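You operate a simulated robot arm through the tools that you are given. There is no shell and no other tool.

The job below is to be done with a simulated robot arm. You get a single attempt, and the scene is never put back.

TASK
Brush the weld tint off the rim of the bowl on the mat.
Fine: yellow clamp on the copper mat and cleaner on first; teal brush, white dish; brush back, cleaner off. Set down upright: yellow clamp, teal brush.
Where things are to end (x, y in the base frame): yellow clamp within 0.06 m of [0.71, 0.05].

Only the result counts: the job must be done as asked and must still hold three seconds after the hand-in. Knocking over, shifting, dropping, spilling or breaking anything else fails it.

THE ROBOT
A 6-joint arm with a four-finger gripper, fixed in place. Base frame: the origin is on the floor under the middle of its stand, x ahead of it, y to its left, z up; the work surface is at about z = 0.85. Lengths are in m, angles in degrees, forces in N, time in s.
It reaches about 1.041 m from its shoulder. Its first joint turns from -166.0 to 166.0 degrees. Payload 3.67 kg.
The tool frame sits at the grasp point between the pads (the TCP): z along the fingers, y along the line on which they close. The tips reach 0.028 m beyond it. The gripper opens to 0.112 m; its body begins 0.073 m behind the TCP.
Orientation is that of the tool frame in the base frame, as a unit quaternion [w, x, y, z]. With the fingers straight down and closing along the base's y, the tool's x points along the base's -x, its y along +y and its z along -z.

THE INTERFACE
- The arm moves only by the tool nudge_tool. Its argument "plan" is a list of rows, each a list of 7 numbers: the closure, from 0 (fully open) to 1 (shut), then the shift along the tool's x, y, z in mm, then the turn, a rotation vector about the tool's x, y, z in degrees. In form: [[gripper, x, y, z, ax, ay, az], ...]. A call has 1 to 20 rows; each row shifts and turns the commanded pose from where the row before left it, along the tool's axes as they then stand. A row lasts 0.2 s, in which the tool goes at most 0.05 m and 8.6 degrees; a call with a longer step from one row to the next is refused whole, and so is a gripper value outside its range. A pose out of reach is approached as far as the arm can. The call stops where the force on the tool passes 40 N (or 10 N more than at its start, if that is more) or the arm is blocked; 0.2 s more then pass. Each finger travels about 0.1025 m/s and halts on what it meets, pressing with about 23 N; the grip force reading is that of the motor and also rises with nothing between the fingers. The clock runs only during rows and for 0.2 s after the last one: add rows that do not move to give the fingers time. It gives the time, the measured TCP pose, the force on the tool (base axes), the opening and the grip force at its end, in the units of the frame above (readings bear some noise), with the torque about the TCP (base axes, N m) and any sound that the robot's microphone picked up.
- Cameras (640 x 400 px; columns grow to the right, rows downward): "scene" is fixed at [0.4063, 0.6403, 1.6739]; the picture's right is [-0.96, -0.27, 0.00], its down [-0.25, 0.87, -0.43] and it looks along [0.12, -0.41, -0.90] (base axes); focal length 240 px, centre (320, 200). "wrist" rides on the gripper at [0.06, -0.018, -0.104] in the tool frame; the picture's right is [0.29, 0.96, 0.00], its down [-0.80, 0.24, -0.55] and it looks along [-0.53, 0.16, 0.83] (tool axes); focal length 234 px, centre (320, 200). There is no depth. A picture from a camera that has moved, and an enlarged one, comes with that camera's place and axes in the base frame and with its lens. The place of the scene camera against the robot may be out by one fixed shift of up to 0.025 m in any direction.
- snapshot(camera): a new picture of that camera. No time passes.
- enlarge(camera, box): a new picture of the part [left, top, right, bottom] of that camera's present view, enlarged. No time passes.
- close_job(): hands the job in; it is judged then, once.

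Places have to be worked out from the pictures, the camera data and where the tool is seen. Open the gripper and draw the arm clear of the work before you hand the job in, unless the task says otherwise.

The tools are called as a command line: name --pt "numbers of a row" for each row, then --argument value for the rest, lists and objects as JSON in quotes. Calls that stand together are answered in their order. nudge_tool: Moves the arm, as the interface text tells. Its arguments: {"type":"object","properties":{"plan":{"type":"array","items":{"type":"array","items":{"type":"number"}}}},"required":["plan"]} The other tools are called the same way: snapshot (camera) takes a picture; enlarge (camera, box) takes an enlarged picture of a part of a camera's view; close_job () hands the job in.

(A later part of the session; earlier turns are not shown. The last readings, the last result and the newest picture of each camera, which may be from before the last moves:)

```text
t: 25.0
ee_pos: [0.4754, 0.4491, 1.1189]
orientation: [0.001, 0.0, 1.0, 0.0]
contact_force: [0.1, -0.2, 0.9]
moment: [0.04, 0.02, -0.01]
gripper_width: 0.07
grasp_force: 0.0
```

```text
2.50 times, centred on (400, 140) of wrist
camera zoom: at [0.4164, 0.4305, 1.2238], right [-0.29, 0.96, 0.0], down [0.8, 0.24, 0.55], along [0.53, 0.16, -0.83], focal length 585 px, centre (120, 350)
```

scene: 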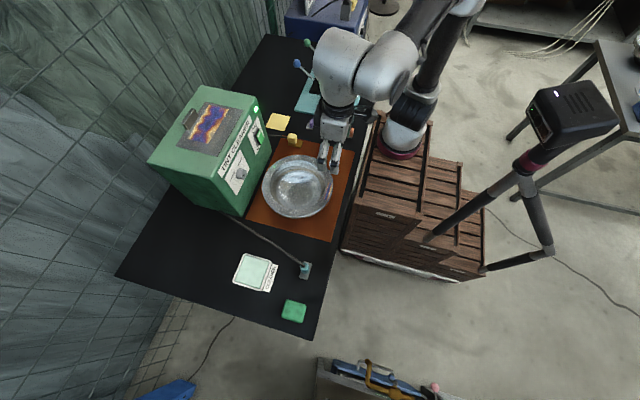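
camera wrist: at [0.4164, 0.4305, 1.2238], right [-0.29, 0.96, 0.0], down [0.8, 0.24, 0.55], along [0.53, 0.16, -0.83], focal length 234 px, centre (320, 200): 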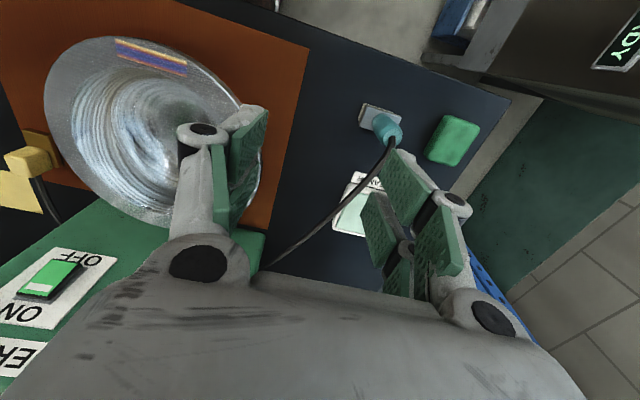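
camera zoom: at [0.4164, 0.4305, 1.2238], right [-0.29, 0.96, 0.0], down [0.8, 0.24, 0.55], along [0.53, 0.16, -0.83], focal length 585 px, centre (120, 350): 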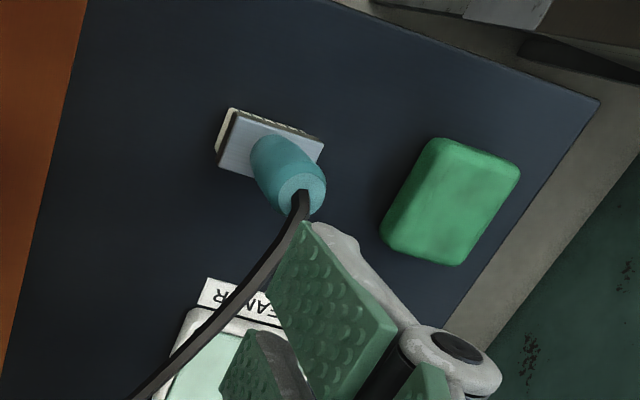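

Triangulated handle top: (0.4775, 0.5367, 0.957). I'll move over it and descend to just above for an alignment check.

nudge_tool --pt "0.375 -0.9 43.7 20 0 0 0" --pt "0.375 -0.9 43.7 20 0 0 0" --pt "0.375 0 0 35 0 0 0" --pt "0.375 0 0 35 0 0 0" --pt "0.375 0 0 10 0 0 0" --pt "0.375 0 0 0 0 0 0"

snapshot --camera "wrist"

enlarge --camera "scene" --box '[260, 220, 350, 300]'

```text
t: 26.4
ee_pos: [0.4787, 0.5367, 1.0002]
orientation: [-0.001, -0.001, 1.0, 0.0]
contact_force: [-0.5, -1.0, -0.4]
moment: [0.01, -0.02, -0.01]
gripper_width: 0.0702
grasp_force: 0.0
```

```text
taken
camera wrist: at [0.4181, 0.5178, 1.1038], right [-0.29, 0.96, 0.0], down [0.8, 0.24, 0.55], along [0.53, 0.16, -0.83], focal length 234 px, centre (320, 200)
```

wrist: 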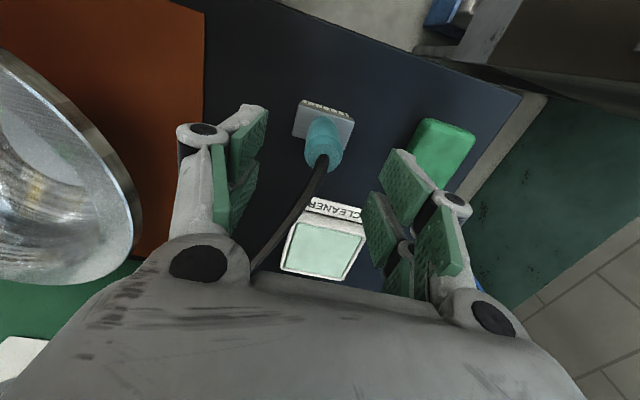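

```text
5.00 times, centred on (305, 260) of scene
camera zoom: at [0.4063, 0.6403, 1.6739], right [-0.96, -0.27, 0.0], down [-0.25, 0.87, -0.43], along [0.12, -0.41, -0.9], focal length 1202 px, centre (395, -100)
```

zoom: 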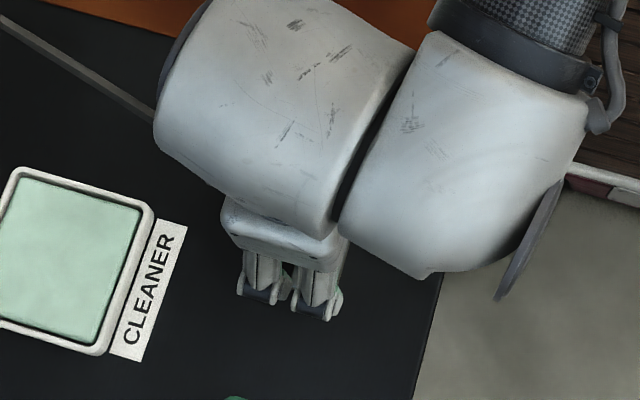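

enlarge --camera "wrist" --box '[220, 70, 420, 200]'

enlarge --camera "wrist" --box '[250, 180, 400, 290]'

```text
3.08 times, centred on (320, 135) of wrist
camera zoom: at [0.4181, 0.5178, 1.1038], right [-0.29, 0.96, 0.0], down [0.8, 0.24, 0.55], along [0.53, 0.16, -0.83], focal length 720 px, centre (320, 400)
```

zoom: 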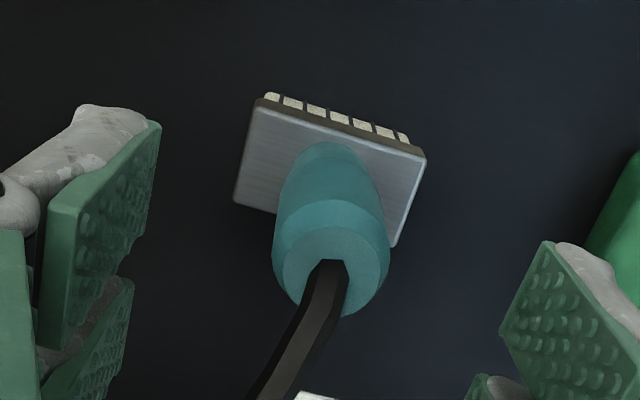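

```text
3.64 times, centred on (325, 235) of wrist
camera zoom: at [0.4181, 0.5178, 1.1038], right [-0.29, 0.96, 0.0], down [0.8, 0.24, 0.55], along [0.53, 0.16, -0.83], focal length 852 px, centre (302, 73)
```

zoom: 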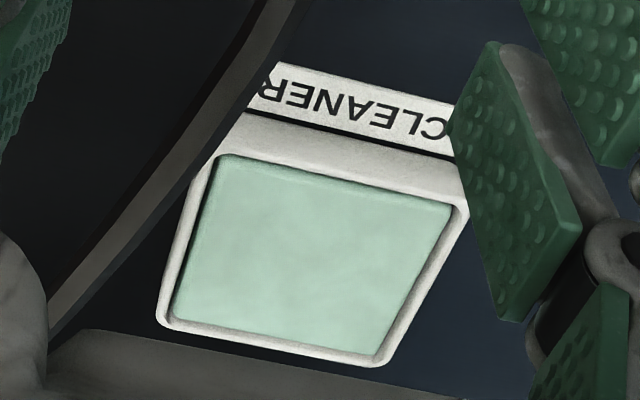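

Brush handle measures (0.477, 0.538); I'll trim by ~2 mm in y, descend to z ≈ 0.925 and close on the handle.

nudge_tool --pt "0.375 1 2 25 0 0 0" --pt "0.375 0 0 25 0 0 0" --pt "0.375 0 0 15 0 0 0" --pt "0.375 0 0 10 0 0 0" --pt "0.375 0 0 0 0 0 0"

snapshot --camera "wrist"

```text
t: 27.6
ee_pos: [0.476, 0.5392, 0.9247]
orientation: [0.0, -0.001, 1.0, -0.001]
contact_force: [-0.3, -0.3, 0.1]
moment: [0.02, 0.0, -0.02]
gripper_width: 0.07
grasp_force: 0.0
```

```text
taken
camera wrist: at [0.4171, 0.5205, 1.0283], right [-0.29, 0.96, 0.0], down [0.8, 0.24, 0.55], along [0.53, 0.16, -0.83], focal length 234 px, centre (320, 200)
```

wrist: 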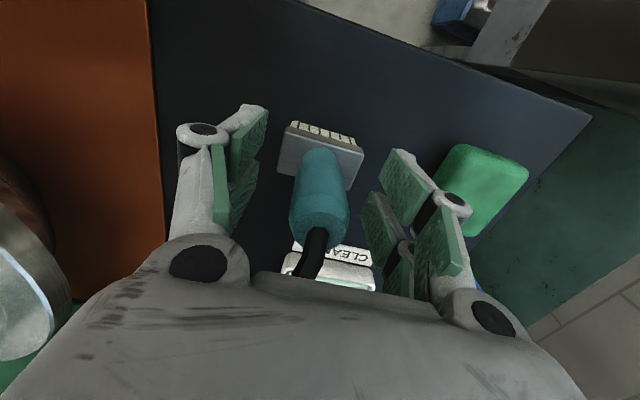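

The handle sits between the finger pairs and the tips are clear of the block. Closing now.

nudge_tool --pt "0.6 0 0 0 0 0 0" --pt "0.8 0 0 0 0 0 0" --pt "1 0 0 0 0 0 0" --pt "1 0 0 0 0 0 0" --pt "1 0 0 0 0 0 0"

snapshot --camera "wrist"

```text
t: 28.8
ee_pos: [0.4771, 0.5381, 0.9247]
orientation: [0.0, 0.0, 1.0, 0.0]
contact_force: [-0.5, 0.6, 0.1]
moment: [-0.02, 0.01, 0.02]
gripper_width: 0.0261
grasp_force: 23.4
```

```text
taken
camera wrist: at [0.4172, 0.5205, 1.0284], right [-0.29, 0.96, 0.0], down [0.8, 0.24, 0.55], along [0.53, 0.16, -0.83], focal length 234 px, centre (320, 200)
```

wrist: 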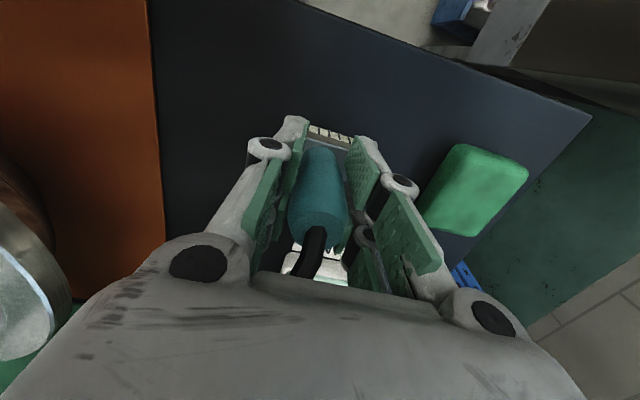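

Brush is held (26 mm, 23 N) with bristle bottoms ≈ 75 mm below the TCP. I'll lift it and go part-way toward the dish to measure the dish more accurately.

nudge_tool --pt "1 0 0 -15 0 0 0" --pt "1 0 0 -25 0 0 0" --pt "1 0 0 -30 0 0 0" --pt "1 -25 12 0 0 0 0" --pt "1 -30 13 0 0 0 0" --pt "1 -30 13 0 0 0 0" --pt "1 0 0 0 0 0 0"

snapshot --camera "wrist"

snapshot --camera "scene"

enlarge --camera "scene" --box '[220, 220, 330, 310]'

```text
t: 30.4
ee_pos: [0.5617, 0.5766, 0.9944]
orientation: [0.0, 0.0, 1.0, 0.0]
contact_force: [-0.3, 0.0, -1.4]
moment: [-0.02, 0.0, -0.02]
gripper_width: 0.0265
grasp_force: 23.3
```

```text
taken
camera wrist: at [0.5023, 0.5583, 1.0985], right [-0.29, 0.96, 0.0], down [0.8, 0.24, 0.55], along [0.53, 0.16, -0.83], focal length 234 px, centre (320, 200)
```

wrist: 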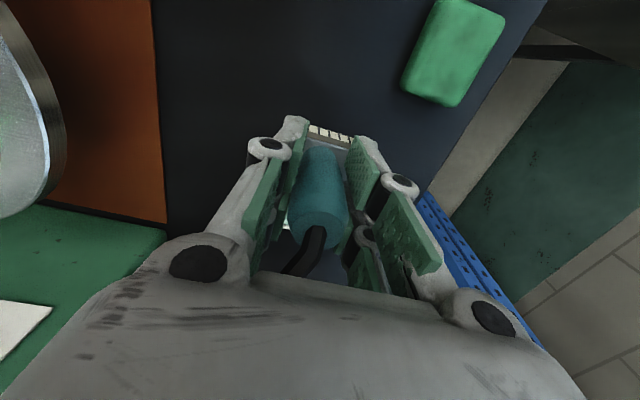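

```text
taken
```

scene: 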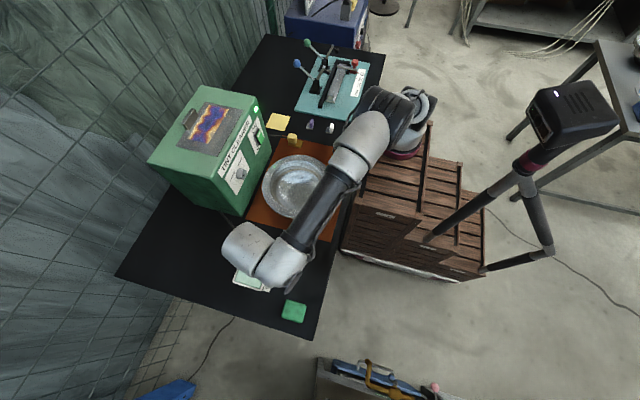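

```text
4.44 times, centred on (275, 265) of scene
camera zoom: at [0.4063, 0.6403, 1.6739], right [-0.96, -0.27, 0.0], down [-0.25, 0.87, -0.43], along [0.12, -0.41, -0.9], focal length 1068 px, centre (520, -89)
```

zoom: 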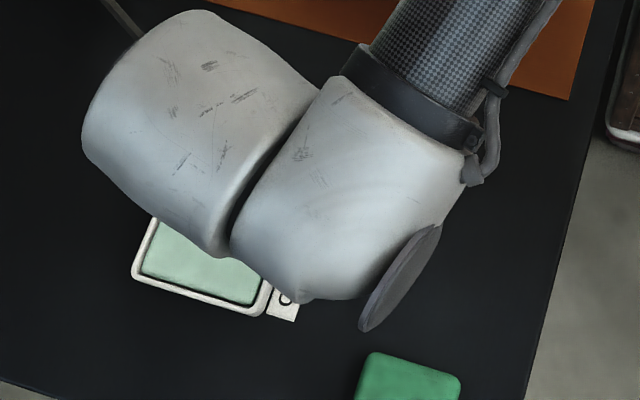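

The gripper hides the dish from here. I'll rise and move slightly past it so the dish shows at the top of the wrist view.

nudge_tool --pt "1 -20 2 -22 0 0 0" --pt "1 -27 3 -22 0 0 0" --pt "1 -27 3 -22 0 0 0" --pt "1 -27 3 0 0 0 0" --pt "1 -27 3 0 0 0 0" --pt "1 0 0 0 0 0 0"

snapshot --camera "wrist"

enlarge --camera "wrist" --box '[250, 0, 430, 120]'

```text
t: 31.8
ee_pos: [0.6717, 0.5701, 1.0543]
orientation: [0.0, 0.001, 1.0, 0.0]
contact_force: [0.2, 0.4, -1.0]
moment: [0.0, -0.03, -0.02]
gripper_width: 0.0262
grasp_force: 23.0
out of reach, approached as far as the arm can: row 4, 5
```

```text
taken
camera wrist: at [0.6123, 0.5514, 1.1576], right [-0.29, 0.96, 0.0], down [0.8, 0.24, 0.55], along [0.53, 0.16, -0.83], focal length 234 px, centre (320, 200)
```

wrist: 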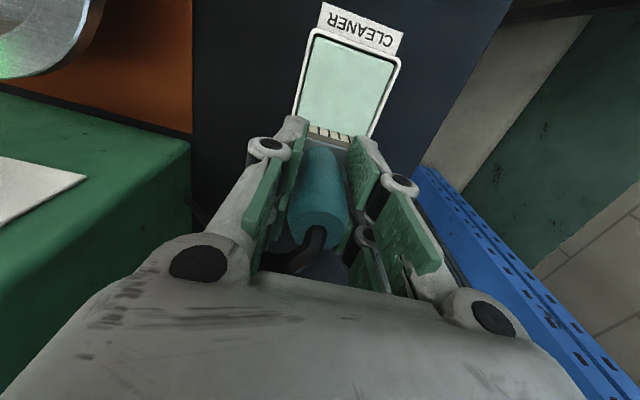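

```text
3.33 times, centred on (340, 60) of wrist
camera zoom: at [0.6123, 0.5514, 1.1576], right [-0.29, 0.96, 0.0], down [0.8, 0.24, 0.55], along [0.53, 0.16, -0.83], focal length 781 px, centre (253, 667)
```

zoom: 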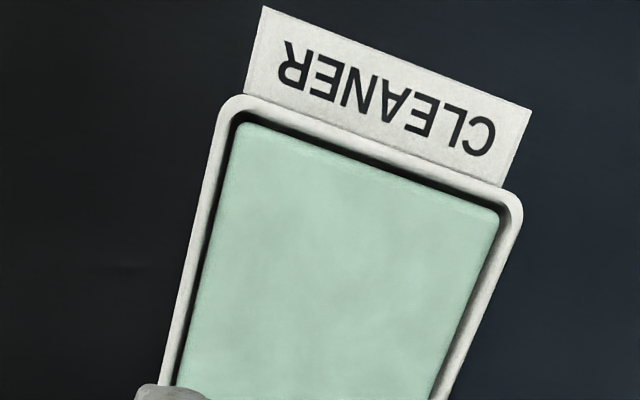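

Dish interior triangulates to x 0.607–0.694, y 0.545–0.632 with the cleaner surface at z ≈ 0.872. I'll centre the brush over it at about (0.641, 0.586) and lower to just above the rim.

nudge_tool --pt "1 30.5 15.5 0 0 0 0" --pt "1 0 0 27 0 0 0" --pt "1 0 0 27 0 0 0" --pt "1 0 0 25 0 0 0" --pt "1 0 0 0 0 0 0"

snapshot --camera "wrist"

enlarge --camera "wrist" --box '[230, 0, 450, 180]'

snapshot --camera "scene"

```text
t: 33.0
ee_pos: [0.6409, 0.5859, 0.9738]
orientation: [0.0, 0.0, 1.0, 0.0]
contact_force: [-0.6, -0.2, -0.5]
moment: [-0.01, 0.01, 0.02]
gripper_width: 0.0262
grasp_force: 23.1
```

```text
taken
camera wrist: at [0.5807, 0.5675, 1.0784], right [-0.29, 0.96, 0.0], down [0.8, 0.24, 0.55], along [0.53, 0.16, -0.83], focal length 234 px, centre (320, 200)
```

wrist: 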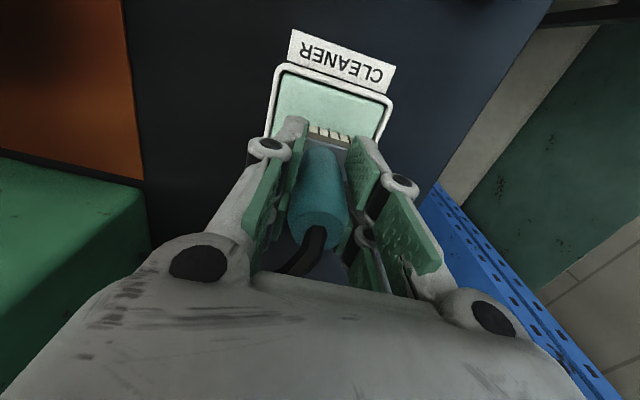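

```text
2.22 times, centred on (340, 90) of wrist
camera zoom: at [0.5807, 0.5675, 1.0784], right [-0.29, 0.96, 0.0], down [0.8, 0.24, 0.55], along [0.53, 0.16, -0.83], focal length 520 px, centre (276, 444)
```

zoom: 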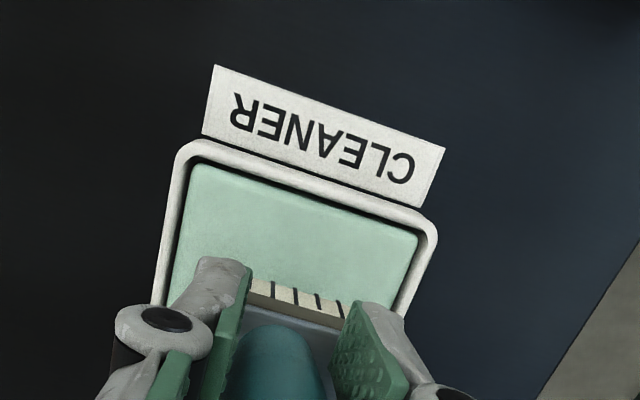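

```text
taken
```

scene: 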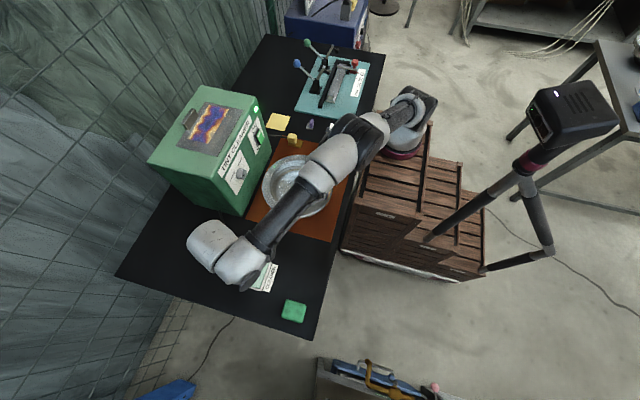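

The brush is well inside the dish outline (margins ≥15 mm each side). I'll lower the bristles into the cleaner gradually, checking the force.

nudge_tool --pt "1 0 0 10 0 0 0" --pt "1 0 0 10 0 0 0" --pt "1 0 0 3 0 0 0" --pt "1 0 0 3 0 0 0" --pt "1 0 0 2 0 0 0" --pt "1 0 0 2 0 0 0" --pt "1 0 0 0 0 0 0"

enlarge --camera "wrist" --box '[230, 0, 450, 180]'

```text
t: 34.6
ee_pos: [0.6411, 0.5851, 0.9461]
orientation: [0.001, 0.0, 1.0, 0.001]
contact_force: [5.9, 2.6, 21.9]
moment: [0.08, -0.31, 0.02]
gripper_width: 0.0261
grasp_force: 22.8
```

```text
2.22 times, centred on (340, 90) of wrist
camera zoom: at [0.5814, 0.5665, 1.0501], right [-0.29, 0.96, 0.0], down [0.8, 0.24, 0.56], along [0.53, 0.16, -0.83], focal length 520 px, centre (276, 444)
```

zoom: 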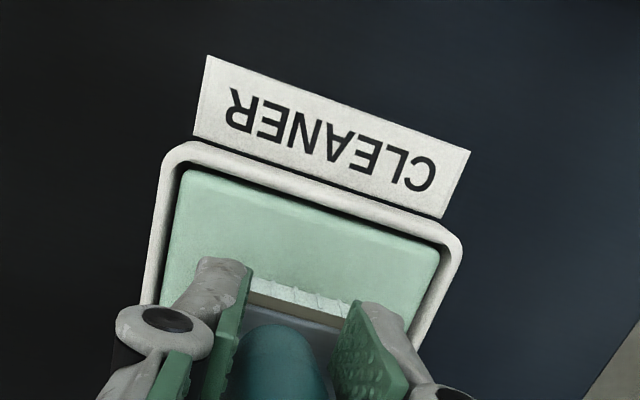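

The bristles have met the cleaner surface at z ≈ 0.871 (22 N), and they look wet. I'll ease off 2 mm, pause, then look before lifting.

nudge_tool --pt "1 0 0 -1.5 0 0 0" --pt "1 0 0 0 0 0 0" --pt "1 0 0 0 0 0 0" --pt "1 0 0 0 0 0 0"

enlarge --camera "wrist" --box '[270, 90, 400, 180]'

```text
t: 35.6
ee_pos: [0.6404, 0.5845, 0.9464]
orientation: [0.0, 0.0, 1.0, 0.0]
contact_force: [4.4, 2.0, 13.1]
moment: [0.08, -0.25, 0.06]
gripper_width: 0.026
grasp_force: 23.0
```

```text
4.44 times, centred on (335, 135) of wrist
camera zoom: at [0.5808, 0.5663, 1.0502], right [-0.29, 0.96, 0.0], down [0.8, 0.24, 0.55], along [0.53, 0.16, -0.83], focal length 1041 px, centre (253, 489)
```

zoom: 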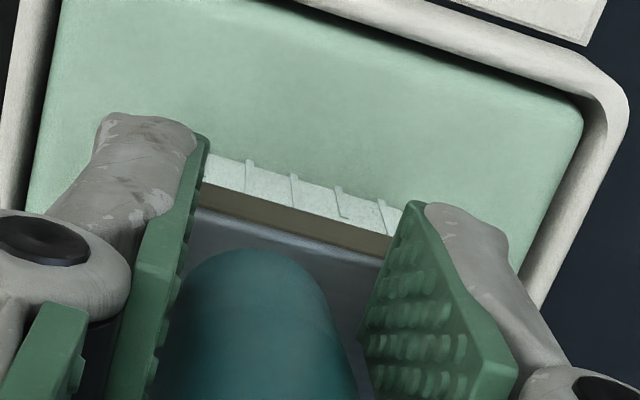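

The bristles are visibly wet with cleaner. I'll lift clear of the dish and carry the brush above the tint at about (0.478, 0.27).

nudge_tool --pt "1 0 0 -4 0 0 0" --pt "1 0 0 -15 0 0 0" --pt "1 0 0 -30 0 0 0" --pt "1 0 0 -35 0 0 0" --pt "1 0 0 -30 0 0 0" --pt "1 18 -35 0 0 0 0" --pt "1 18 -35 0 0 0 0" --pt "1 18 -35 0 0 0 0" --pt "1 18 -35 0 0 0 0" --pt "1 18 -35 0 0 0 0" --pt "1 18 -35 0 0 0 0" --pt "1 18 -35 0 0 0 0" --pt "1 18 -35 0 0 0 0" --pt "1 18 -35 0 0 0 0" --pt "1 0 0 0 0 0 0"

snapshot --camera "wrist"

snapshot --camera "scene"

enlarge --camera "scene" --box '[270, 120, 370, 220]'

```text
t: 38.8
ee_pos: [0.4782, 0.27, 1.0598]
orientation: [0.001, 0.0, 1.0, 0.0]
contact_force: [-0.4, -0.6, 0.1]
moment: [-0.01, -0.01, -0.04]
gripper_width: 0.0257
grasp_force: 22.7
```

```text
taken
camera wrist: at [0.4177, 0.2511, 1.1637], right [-0.29, 0.96, 0.0], down [0.8, 0.24, 0.55], along [0.53, 0.16, -0.83], focal length 234 px, centre (320, 200)
```

wrist: 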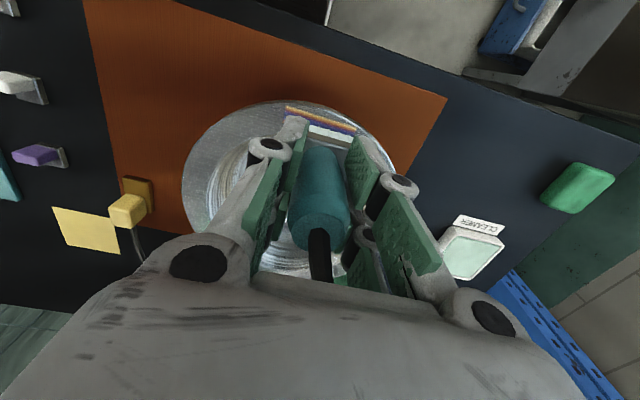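

```text
taken
```

scene: 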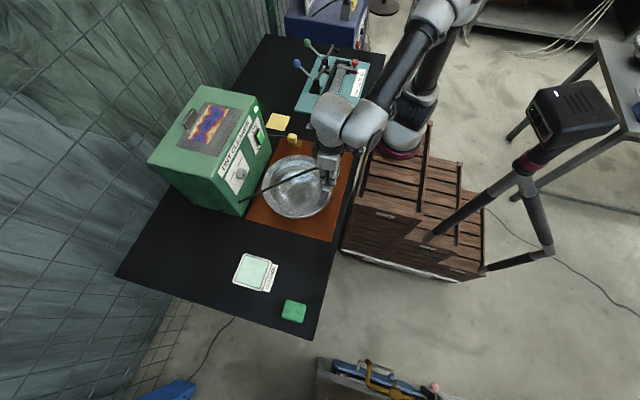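

```text
4.00 times, centred on (320, 170) of scene
camera zoom: at [0.4063, 0.6403, 1.6739], right [-0.96, -0.27, 0.0], down [-0.25, 0.87, -0.43], along [0.12, -0.41, -0.9], focal length 962 px, centre (320, 320)
```

zoom: 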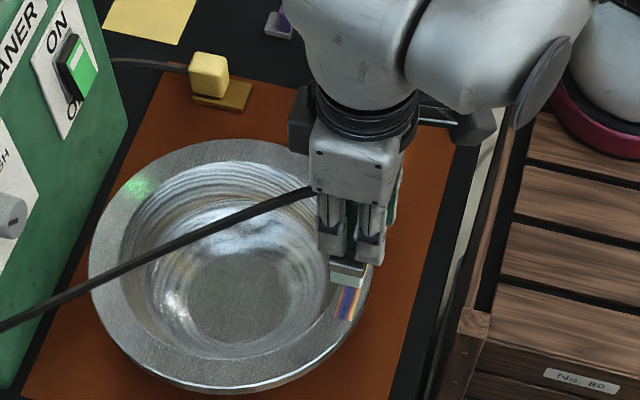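

The dish is unmoved, and the brush hangs above the tint. I'll zoom in to check its alignment to the tint strip.

enlarge --camera "wrist" --box '[240, 80, 420, 200]'

enlarge --camera "scene" --box '[310, 165, 350, 205]'

enlarge --camera "scene" --box '[220, 240, 300, 310]'

```text
3.33 times, centred on (330, 140) of wrist
camera zoom: at [0.4177, 0.2511, 1.1637], right [-0.29, 0.96, 0.0], down [0.8, 0.24, 0.55], along [0.53, 0.16, -0.83], focal length 781 px, centre (287, 400)
```

zoom: 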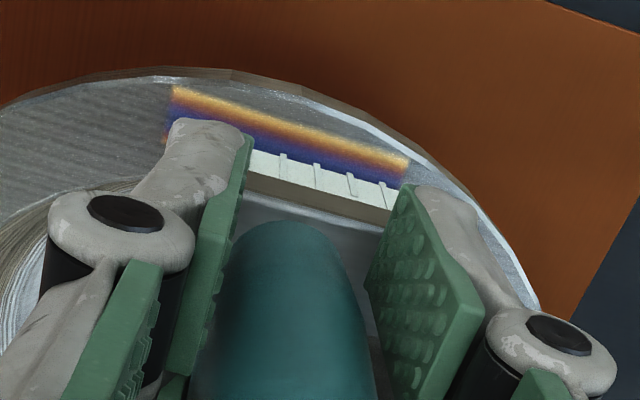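

```text
10.00 times, centred on (330, 185) of scene
camera zoom: at [0.4063, 0.6403, 1.6739], right [-0.96, -0.27, 0.0], down [-0.25, 0.87, -0.43], along [0.12, -0.41, -0.9], focal length 2404 px, centre (220, 350)
```

zoom: 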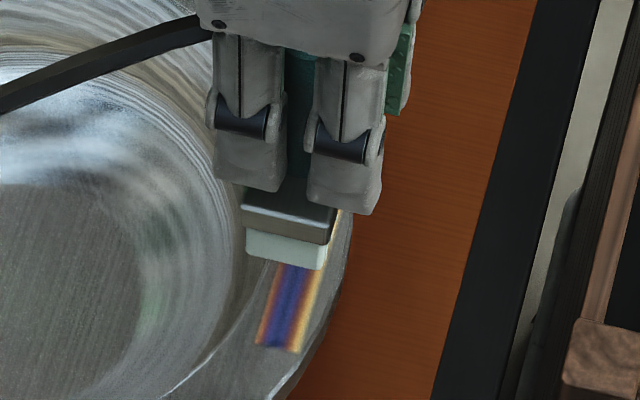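

```text
5.71 times, centred on (260, 275) of scene
camera zoom: at [0.4063, 0.6403, 1.6739], right [-0.96, -0.27, 0.0], down [-0.25, 0.87, -0.43], along [0.12, -0.41, -0.9], focal length 1374 px, centre (663, -229)
```

zoom: 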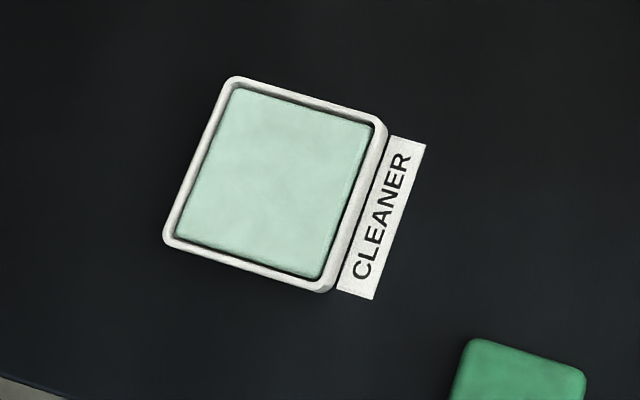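

Brush bristles (x ≈ 0.468–0.495) cover the tint strip (x ≈ 0.471–0.487, y ≈ 0.235–0.306), rim at z ≈ 0.94–0.948. I'll descend carefully to find contact.

nudge_tool --pt "1 0 0 15 0 0 0" --pt "1 0 0 12 0 0 0" --pt "1 0 0 3 0 0 0" --pt "1 0 0 0 0 0 0"

enlarge --camera "scene" --box '[310, 165, 350, 205]'

enlarge --camera "wrist" --box '[240, 80, 420, 200]'

```text
t: 39.8
ee_pos: [0.4781, 0.2704, 1.0289]
orientation: [0.0, -0.001, 1.0, 0.0]
contact_force: [0.2, -0.4, -1.2]
moment: [0.0, -0.02, -0.01]
gripper_width: 0.0257
grasp_force: 22.5
```

```text
10.00 times, centred on (330, 185) of scene
camera zoom: at [0.4063, 0.6403, 1.6739], right [-0.96, -0.27, 0.0], down [-0.25, 0.87, -0.43], along [0.12, -0.41, -0.9], focal length 2404 px, centre (220, 350)
```

zoom: 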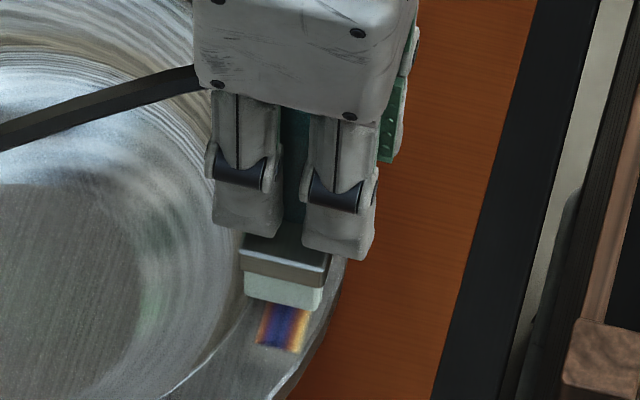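

```text
3.33 times, centred on (330, 140) of wrist
camera zoom: at [0.418, 0.2514, 1.1338], right [-0.29, 0.96, 0.0], down [0.8, 0.24, 0.55], along [0.53, 0.16, -0.83], focal length 781 px, centre (287, 400)
```

zoom: 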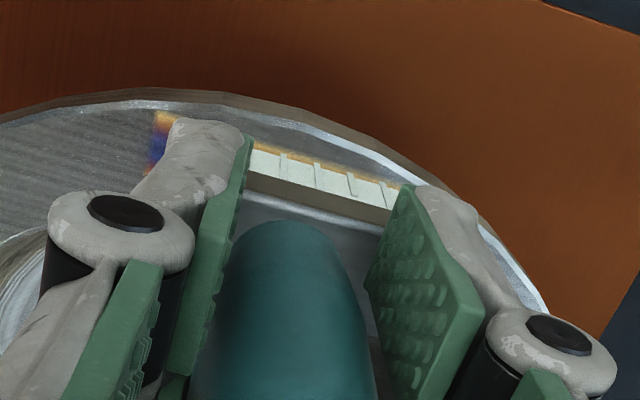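

Still no contact; the gap looks around 10 mm. I'll go down 6 mm and then feel in 1 mm steps.

nudge_tool --pt "1 0 0 4 0 0 0" --pt "1 0 0 2 0 0 0" --pt "1 0 0 0 0 0 0"

nudge_tool --pt "1 0 0 1 0 0 0" --pt "1 0 0 0 0 0 0"

```text
t: 40.6
ee_pos: [0.4769, 0.2703, 1.0239]
orientation: [0.0, 0.001, 1.0, 0.0]
contact_force: [0.5, 0.6, -1.1]
moment: [-0.02, -0.02, -0.03]
gripper_width: 0.0257
grasp_force: 22.8
```

```text
t: 41.2
ee_pos: [0.4785, 0.2694, 1.0229]
orientation: [0.0, 0.0, 1.0, 0.0]
contact_force: [-0.1, 0.3, -1.1]
moment: [-0.02, -0.01, 0.01]
gripper_width: 0.0257
grasp_force: 23.1
```

No contact yet at z = 1.023. Continuing down 1 mm at a time.

nudge_tool --pt "1 0 0 1 0 0 0" --pt "1 0 0 0 0 0 0"

nudge_tool --pt "1 0 0 1 0 0 0" --pt "1 0 0 0 0 0 0"

enlarge --camera "scene" --box '[310, 165, 350, 205]'

```text
t: 41.8
ee_pos: [0.4777, 0.2711, 1.0214]
orientation: [0.0, 0.0, 1.0, -0.001]
contact_force: [-0.4, -1.4, -0.8]
moment: [-0.03, 0.03, -0.02]
gripper_width: 0.0255
grasp_force: 22.9
```

```text
t: 42.4
ee_pos: [0.4774, 0.2695, 1.0195]
orientation: [0.0, 0.0, 1.0, 0.0]
contact_force: [0.1, -0.4, -0.7]
moment: [-0.02, 0.0, 0.02]
gripper_width: 0.0257
grasp_force: 23.2
```

```text
10.00 times, centred on (330, 185) of scene
camera zoom: at [0.4063, 0.6403, 1.6739], right [-0.96, -0.27, 0.0], down [-0.25, 0.87, -0.43], along [0.12, -0.41, -0.9], focal length 2404 px, centre (220, 350)
```

zoom: 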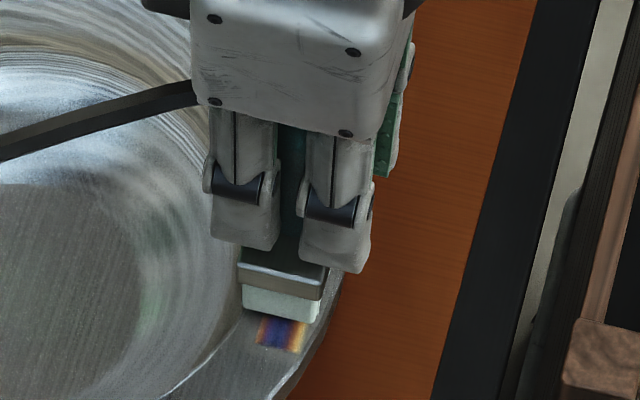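

nudge_tool --pt "1 0 0 1 0 0 0" --pt "1 0 0 0 0 0 0"

```text
t: 43.0
ee_pos: [0.4781, 0.2698, 1.0186]
orientation: [0.0, 0.0, 1.0, 0.0]
contact_force: [-0.6, -0.5, -0.3]
moment: [-0.03, 0.02, -0.03]
gripper_width: 0.0256
grasp_force: 23.1
```

No contact force at z ≈ 1.0186; I'll take another 1 mm step.

nudge_tool --pt "1 0 0 1 0 0 0" --pt "1 0 0 0 0 0 0"

```text
t: 43.6
ee_pos: [0.4786, 0.2694, 1.0181]
orientation: [0.0, 0.0, 1.0, 0.0]
contact_force: [-0.2, 0.2, -0.7]
moment: [0.02, 0.02, 0.01]
gripper_width: 0.0257
grasp_force: 23.4
```

Still nothing at z ≈ 1.018; another 1 mm.

nudge_tool --pt "1 0 0 1 0 0 0" --pt "1 0 0 0 0 0 0"

```text
t: 44.2
ee_pos: [0.4781, 0.2705, 1.0175]
orientation: [0.0, 0.0, 1.0, 0.001]
contact_force: [-0.6, -0.4, -0.5]
moment: [0.02, -0.02, 0.0]
gripper_width: 0.0258
grasp_force: 23.2
```

nudge_tool --pt "1 0 0 1 0 0 0" --pt "1 0 0 0 0 0 0"

enlarge --camera "scene" --box '[310, 165, 350, 205]'

```text
t: 44.8
ee_pos: [0.4779, 0.272, 1.0158]
orientation: [0.0, 0.0, 1.0, 0.0]
contact_force: [0.3, 0.5, -0.8]
moment: [0.02, -0.01, -0.01]
gripper_width: 0.0254
grasp_force: 23.3
```

```text
10.00 times, centred on (330, 185) of scene
camera zoom: at [0.4063, 0.6403, 1.6739], right [-0.96, -0.27, 0.0], down [-0.25, 0.87, -0.43], along [0.12, -0.41, -0.9], focal length 2404 px, centre (220, 350)
```

zoom: 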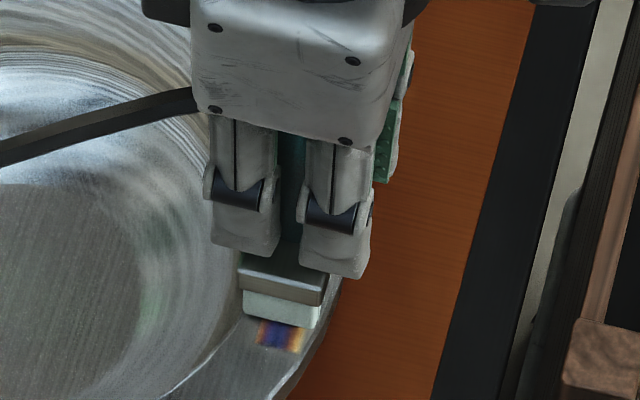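

nudge_tool --pt "1 0 0 1 0 0 0" --pt "1 0 0 0 0 0 0"

```text
t: 45.4
ee_pos: [0.4795, 0.2706, 1.0162]
orientation: [0.001, -0.001, 1.0, 0.0]
contact_force: [-0.5, -0.4, -0.9]
moment: [0.02, 0.03, -0.01]
gripper_width: 0.0256
grasp_force: 22.7
```

No contact yet (about z = 1.015 commanded). One more millimetre.

nudge_tool --pt "1 0 0 1 0 0 0" --pt "1 0 0 0 0 0 0"

```text
t: 46.0
ee_pos: [0.4792, 0.27, 1.0144]
orientation: [0.0, 0.0, 1.0, 0.0]
contact_force: [-0.2, 0.4, -1.3]
moment: [0.0, 0.01, -0.02]
gripper_width: 0.0255
grasp_force: 23.2
```

nudge_tool --pt "1 0 0 1 0 0 0" --pt "1 0 0 0 0 0 0"

enlarge --camera "wrist" --box '[240, 80, 420, 200]'

```text
t: 46.6
ee_pos: [0.4773, 0.2693, 1.0135]
orientation: [0.001, 0.0, 1.0, 0.0]
contact_force: [-2.6, -0.3, 6.5]
moment: [-0.01, 0.04, -0.01]
gripper_width: 0.0258
grasp_force: 23.0
```

```text
3.33 times, centred on (330, 140) of wrist
camera zoom: at [0.4181, 0.2517, 1.1181], right [-0.29, 0.96, 0.0], down [0.8, 0.24, 0.55], along [0.53, 0.16, -0.83], focal length 781 px, centre (287, 400)
```

zoom: 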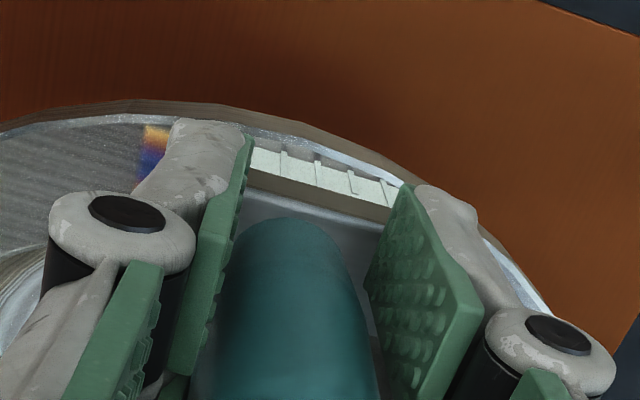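

Contact at z ≈ 1.0135 with ~7 N (rim at ≈ 0.939). I'll ease off slightly and make a gentle stroke along the strip in y.

nudge_tool --pt "1 0 -2 -0.3 0 0 0" --pt "1 0 -6 0 0 0 0" --pt "1 0 -6 0 0 0 0" --pt "1 0 -6 0 0 0 0" --pt "1 0 -5 0 0 0 0" --pt "1 0 6 0 0 0 0" --pt "1 0 6 0 0 0 0" --pt "1 0 6 0 0 0 0" --pt "1 0 6 0 0 0 0" --pt "1 0 6 0 0 0 0" --pt "1 0 0 0 0 0 0"

enlarge --camera "scene" --box '[310, 165, 350, 205]'

enlarge --camera "wrist" --box '[240, 80, 420, 200]'

enlarge --camera "scene" --box '[240, 120, 370, 240]'

```text
t: 49.0
ee_pos: [0.48, 0.2755, 1.0145]
orientation: [0.001, 0.001, 1.0, -0.001]
contact_force: [0.6, -0.4, -1.1]
moment: [0.05, 0.04, 0.03]
gripper_width: 0.0251
grasp_force: 23.3
```

```text
10.00 times, centred on (330, 185) of scene
camera zoom: at [0.4063, 0.6403, 1.6739], right [-0.96, -0.27, 0.0], down [-0.25, 0.87, -0.43], along [0.12, -0.41, -0.9], focal length 2404 px, centre (220, 350)
```

zoom: 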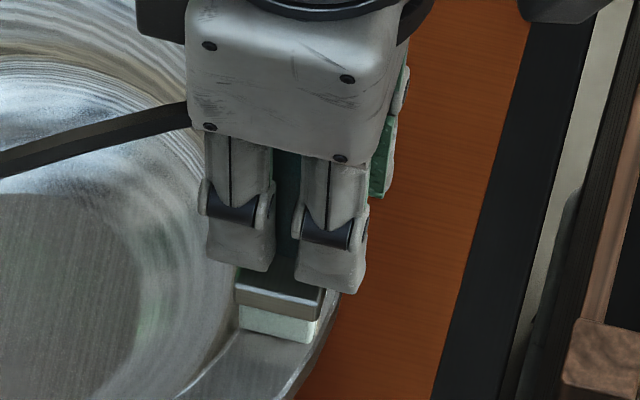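

```text
3.33 times, centred on (330, 140) of wrist
camera zoom: at [0.4187, 0.2566, 1.1188], right [-0.29, 0.96, 0.0], down [0.8, 0.24, 0.55], along [0.53, 0.16, -0.83], focal length 781 px, centre (287, 400)
```

zoom: 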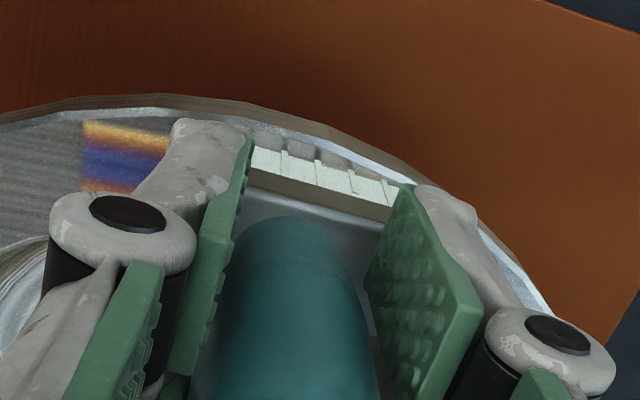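

```text
3.33 times, centred on (305, 180) of scene
camera zoom: at [0.4063, 0.6403, 1.6739], right [-0.96, -0.27, 0.0], down [-0.25, 0.87, -0.43], along [0.12, -0.41, -0.9], focal length 801 px, centre (370, 267)
```

zoom: 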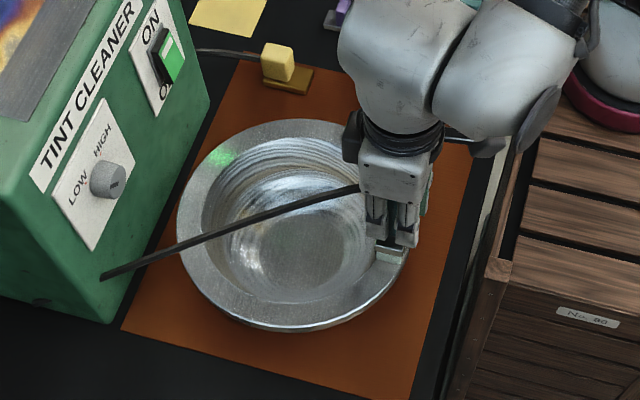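

The bowl seems to have turned slightly under the brush (tint end moved ~8 mm in -y), its centre unchanged. I'll lift and look at the tint before going on.

nudge_tool --pt "1 0 0 -10 0 0 0" --pt "1 0 0 -30 0 0 0" --pt "1 -30 0 -30 0 0 0" --pt "1 -40 0 0 0 0 0" --pt "1 -40 0 0 0 0 0" --pt "1 0 0 0 0 0 0"

snapshot --camera "wrist"

enlarge --camera "wrist" --box '[220, 20, 420, 140]'

enlarge --camera "scene" --box '[240, 130, 360, 240]'

```text
t: 50.4
ee_pos: [0.5891, 0.2743, 1.0845]
orientation: [0.0, 0.0, 1.0, -0.001]
contact_force: [-0.4, -0.2, -0.8]
moment: [0.03, -0.02, -0.02]
gripper_width: 0.0252
grasp_force: 23.3
```

```text
taken
camera wrist: at [0.5289, 0.2555, 1.1883], right [-0.29, 0.96, 0.0], down [0.8, 0.24, 0.55], along [0.53, 0.16, -0.83], focal length 234 px, centre (320, 200)
```

wrist: 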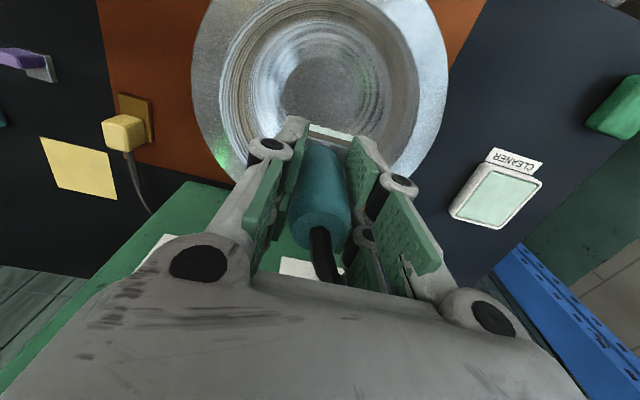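

```text
3.20 times, centred on (320, 80) of wrist
camera zoom: at [0.5289, 0.2555, 1.1883], right [-0.29, 0.96, 0.0], down [0.8, 0.24, 0.55], along [0.53, 0.16, -0.83], focal length 749 px, centre (320, 584)
```

zoom: 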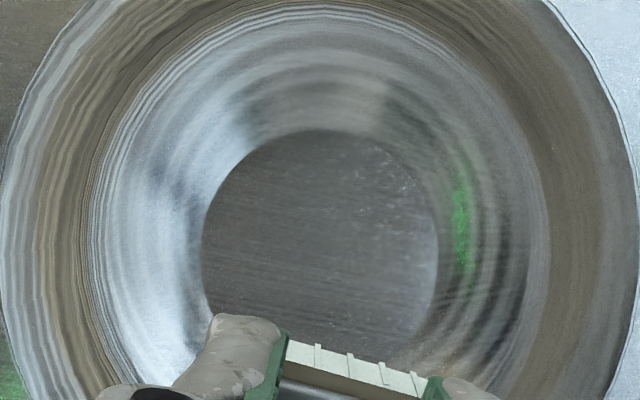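

```text
3.64 times, centred on (300, 185) of scene
camera zoom: at [0.4063, 0.6403, 1.6739], right [-0.96, -0.27, 0.0], down [-0.25, 0.87, -0.43], along [0.12, -0.41, -0.9], focal length 874 px, centre (393, 254)
```

zoom: 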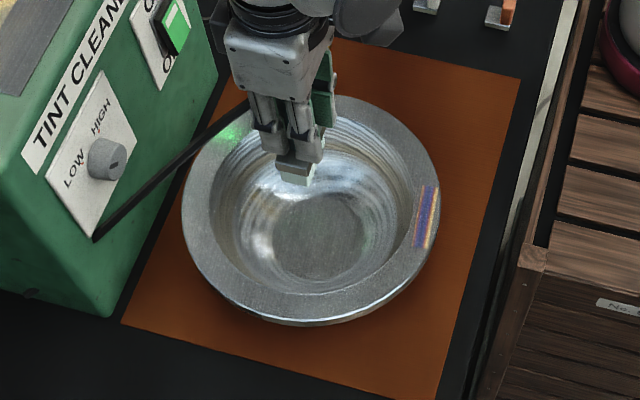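

The bowl centre is unchanged; it turned by a few degrees only. Let me zoom in on the tint to see whether it faded.

enlarge --camera "scene" --box '[295, 170, 335, 210]'

```text
10.00 times, centred on (315, 190) of scene
camera zoom: at [0.4063, 0.6403, 1.6739], right [-0.96, -0.27, 0.0], down [-0.25, 0.87, -0.43], along [0.12, -0.41, -0.9], focal length 2404 px, centre (370, 300)
```

zoom: 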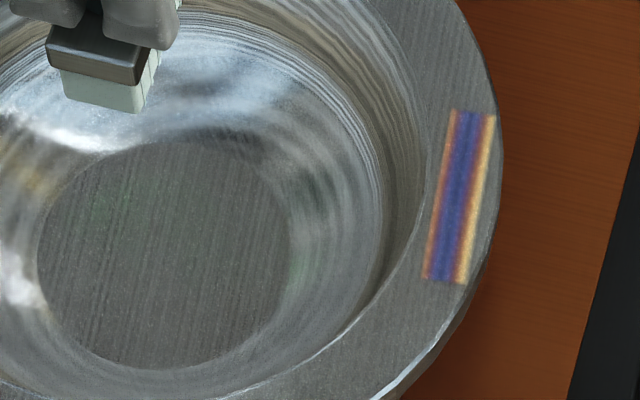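

The strip is still there, possibly slightly paler, now centred near (0.480, 0.262). I'll return above it and find light contact again, this time planning short radial strokes that won't turn the bowl.

nudge_tool --pt "1 37 -4 0 0 0 0" --pt "1 37 -4 0 0 0 0" --pt "1 38 -4 0 0 0 0" --pt "1 0 0 25 0 0 0" --pt "1 0 0 25 0 0 0" --pt "1 0 0 14 0 0 0" --pt "1 0 0 4 0 0 0" --pt "1 0 0 0 0 0 0"

nudge_tool --pt "1 0 0 1 0 0 0" --pt "1 0 0 0 0 0 0"

nudge_tool --pt "1 0 0 0.7 0 0 0" --pt "1 0 0 0 0 0 0"

```text
t: 52.2
ee_pos: [0.4759, 0.2628, 1.0158]
orientation: [0.001, 0.0, 1.0, -0.001]
contact_force: [-0.3, 0.0, -0.8]
moment: [-0.04, 0.02, 0.02]
gripper_width: 0.0254
grasp_force: 22.5
```

```text
t: 52.8
ee_pos: [0.4771, 0.2638, 1.0155]
orientation: [0.0, -0.001, 1.0, 0.0]
contact_force: [-0.2, 0.4, -0.7]
moment: [-0.02, 0.02, 0.02]
gripper_width: 0.0254
grasp_force: 23.1
```

```text
t: 53.4
ee_pos: [0.4765, 0.2633, 1.0141]
orientation: [-0.001, 0.0, 1.0, 0.0]
contact_force: [-0.7, 0.3, -0.8]
moment: [0.01, -0.01, 0.0]
gripper_width: 0.0251
grasp_force: 23.4
```

No contact yet at about 1.0144; I'll continue with half-millimetre steps.

nudge_tool --pt "1 0 0 0.5 0 0 0" --pt "1 0 0 0 0 0 0"

nudge_tool --pt "1 0 0 0.4 0 0 0" --pt "1 0 0 0 0 0 0"

```text
t: 54.0
ee_pos: [0.4766, 0.2633, 1.0141]
orientation: [0.0, 0.0, 1.0, 0.0]
contact_force: [-1.6, -0.8, 4.7]
moment: [-0.08, 0.04, -0.01]
gripper_width: 0.0253
grasp_force: 23.0
```

```text
t: 54.6
ee_pos: [0.4768, 0.2637, 1.0135]
orientation: [0.0, 0.0, 1.0, -0.001]
contact_force: [-2.7, 1.2, 7.1]
moment: [0.06, 0.13, 0.03]
gripper_width: 0.0255
grasp_force: 23.0
```

Light contact found (~5 N). I'll ease 0.3 mm and make small radial strokes (±8 mm in x).

nudge_tool --pt "1 0 0 -0.3 0 0 0" --pt "1 4 0 0 0 0 0" --pt "1 4 0 0 0 0 0" --pt "1 -4 0 0 0 0 0" --pt "1 -4 0 0 0 0 0" --pt "1 -4 0 0 0 0 0" --pt "1 -4 0 0 0 0 0" --pt "1 4 0 0 0 0 0" --pt "1 4 0 0 0 0 0" --pt "1 0 0 0 0 0 0"

enlarge --camera "scene" --box '[310, 165, 350, 205]'

enlarge --camera "wrist" --box '[200, 80, 420, 220]'

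```text
t: 56.8
ee_pos: [0.4767, 0.264, 1.0139]
orientation: [0.0, 0.0, 1.0, 0.0]
contact_force: [0.4, 0.1, 1.5]
moment: [-0.03, -0.1, 0.03]
gripper_width: 0.0251
grasp_force: 23.1
```

```text
10.00 times, centred on (330, 185) of scene
camera zoom: at [0.4063, 0.6403, 1.6739], right [-0.96, -0.27, 0.0], down [-0.25, 0.87, -0.43], along [0.12, -0.41, -0.9], focal length 2404 px, centre (220, 350)
```

zoom: 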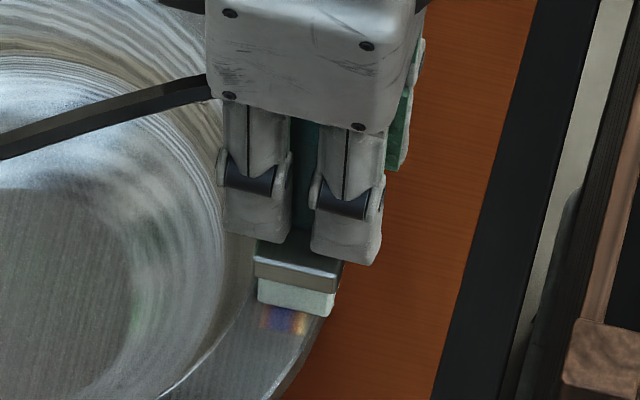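

```text
2.86 times, centred on (310, 150) of wrist
camera zoom: at [0.4164, 0.2448, 1.1182], right [-0.29, 0.96, 0.0], down [0.8, 0.24, 0.55], along [0.53, 0.16, -0.83], focal length 669 px, centre (349, 343)
```

zoom: 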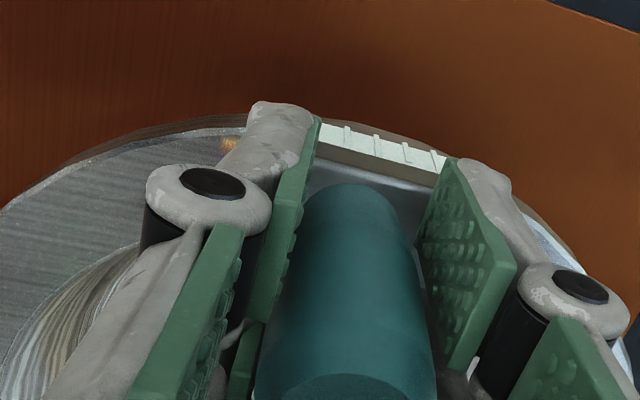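

It's working: the visible strip end is paler and the bowl holds still. I'll continue radial strokes, shifted 2 mm inward, with the same light load.

nudge_tool --pt "1 -2 0 0.1 0 0 0" --pt "1 6 0 0 0 0 0" --pt "1 -6 0 0 0 0 0" --pt "1 -6 0 0 0 0 0" --pt "1 6 0 0 0 0 0" --pt "1 6 0 0 0 0 0" --pt "1 -6 0 0 0 0 0" --pt "1 -6 0 0 0 0 0" --pt "1 6 0 0 0 0 0" --pt "1 6 0 0 0 0 0" --pt "1 -6 0 0 0 0 0" --pt "1 -6 0 0 0 0 0" --pt "1 6 0 0 0 0 0" --pt "1 0 0 0 0 0 0"

enlarge --camera "scene" --box '[310, 165, 350, 205]'

enlarge --camera "wrist" --box '[200, 80, 420, 220]'

```text
t: 59.8
ee_pos: [0.4771, 0.2631, 1.0143]
orientation: [0.0, 0.0, 1.0, 0.0]
contact_force: [0.6, -0.3, 2.0]
moment: [-0.03, -0.1, -0.04]
gripper_width: 0.025
grasp_force: 23.5
```

```text
10.00 times, centred on (330, 185) of scene
camera zoom: at [0.4063, 0.6403, 1.6739], right [-0.96, -0.27, 0.0], down [-0.25, 0.87, -0.43], along [0.12, -0.41, -0.9], focal length 2404 px, centre (220, 350)
```

zoom: 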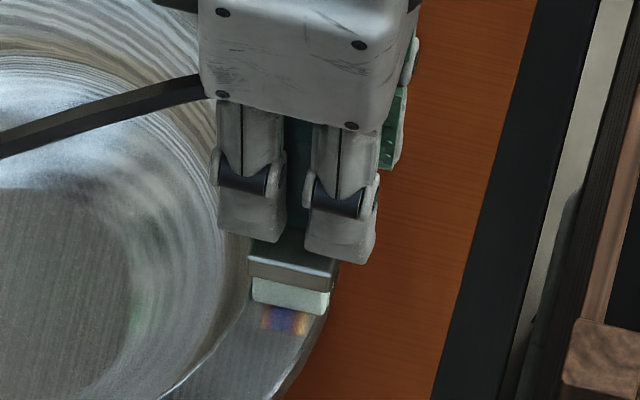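

```text
2.86 times, centred on (310, 150) of wrist
camera zoom: at [0.4184, 0.2447, 1.1178], right [-0.29, 0.96, 0.0], down [0.8, 0.24, 0.55], along [0.53, 0.16, -0.83], focal length 669 px, centre (349, 343)
```

zoom: 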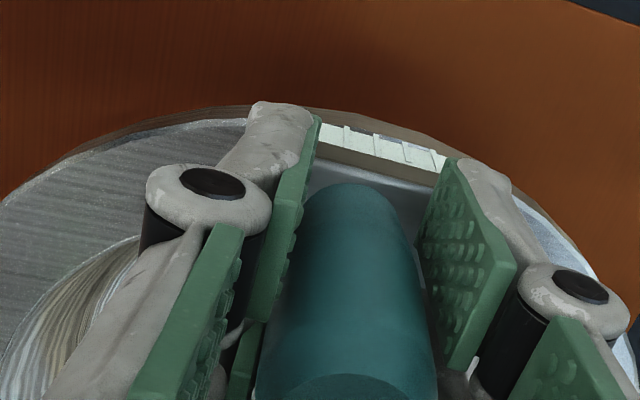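

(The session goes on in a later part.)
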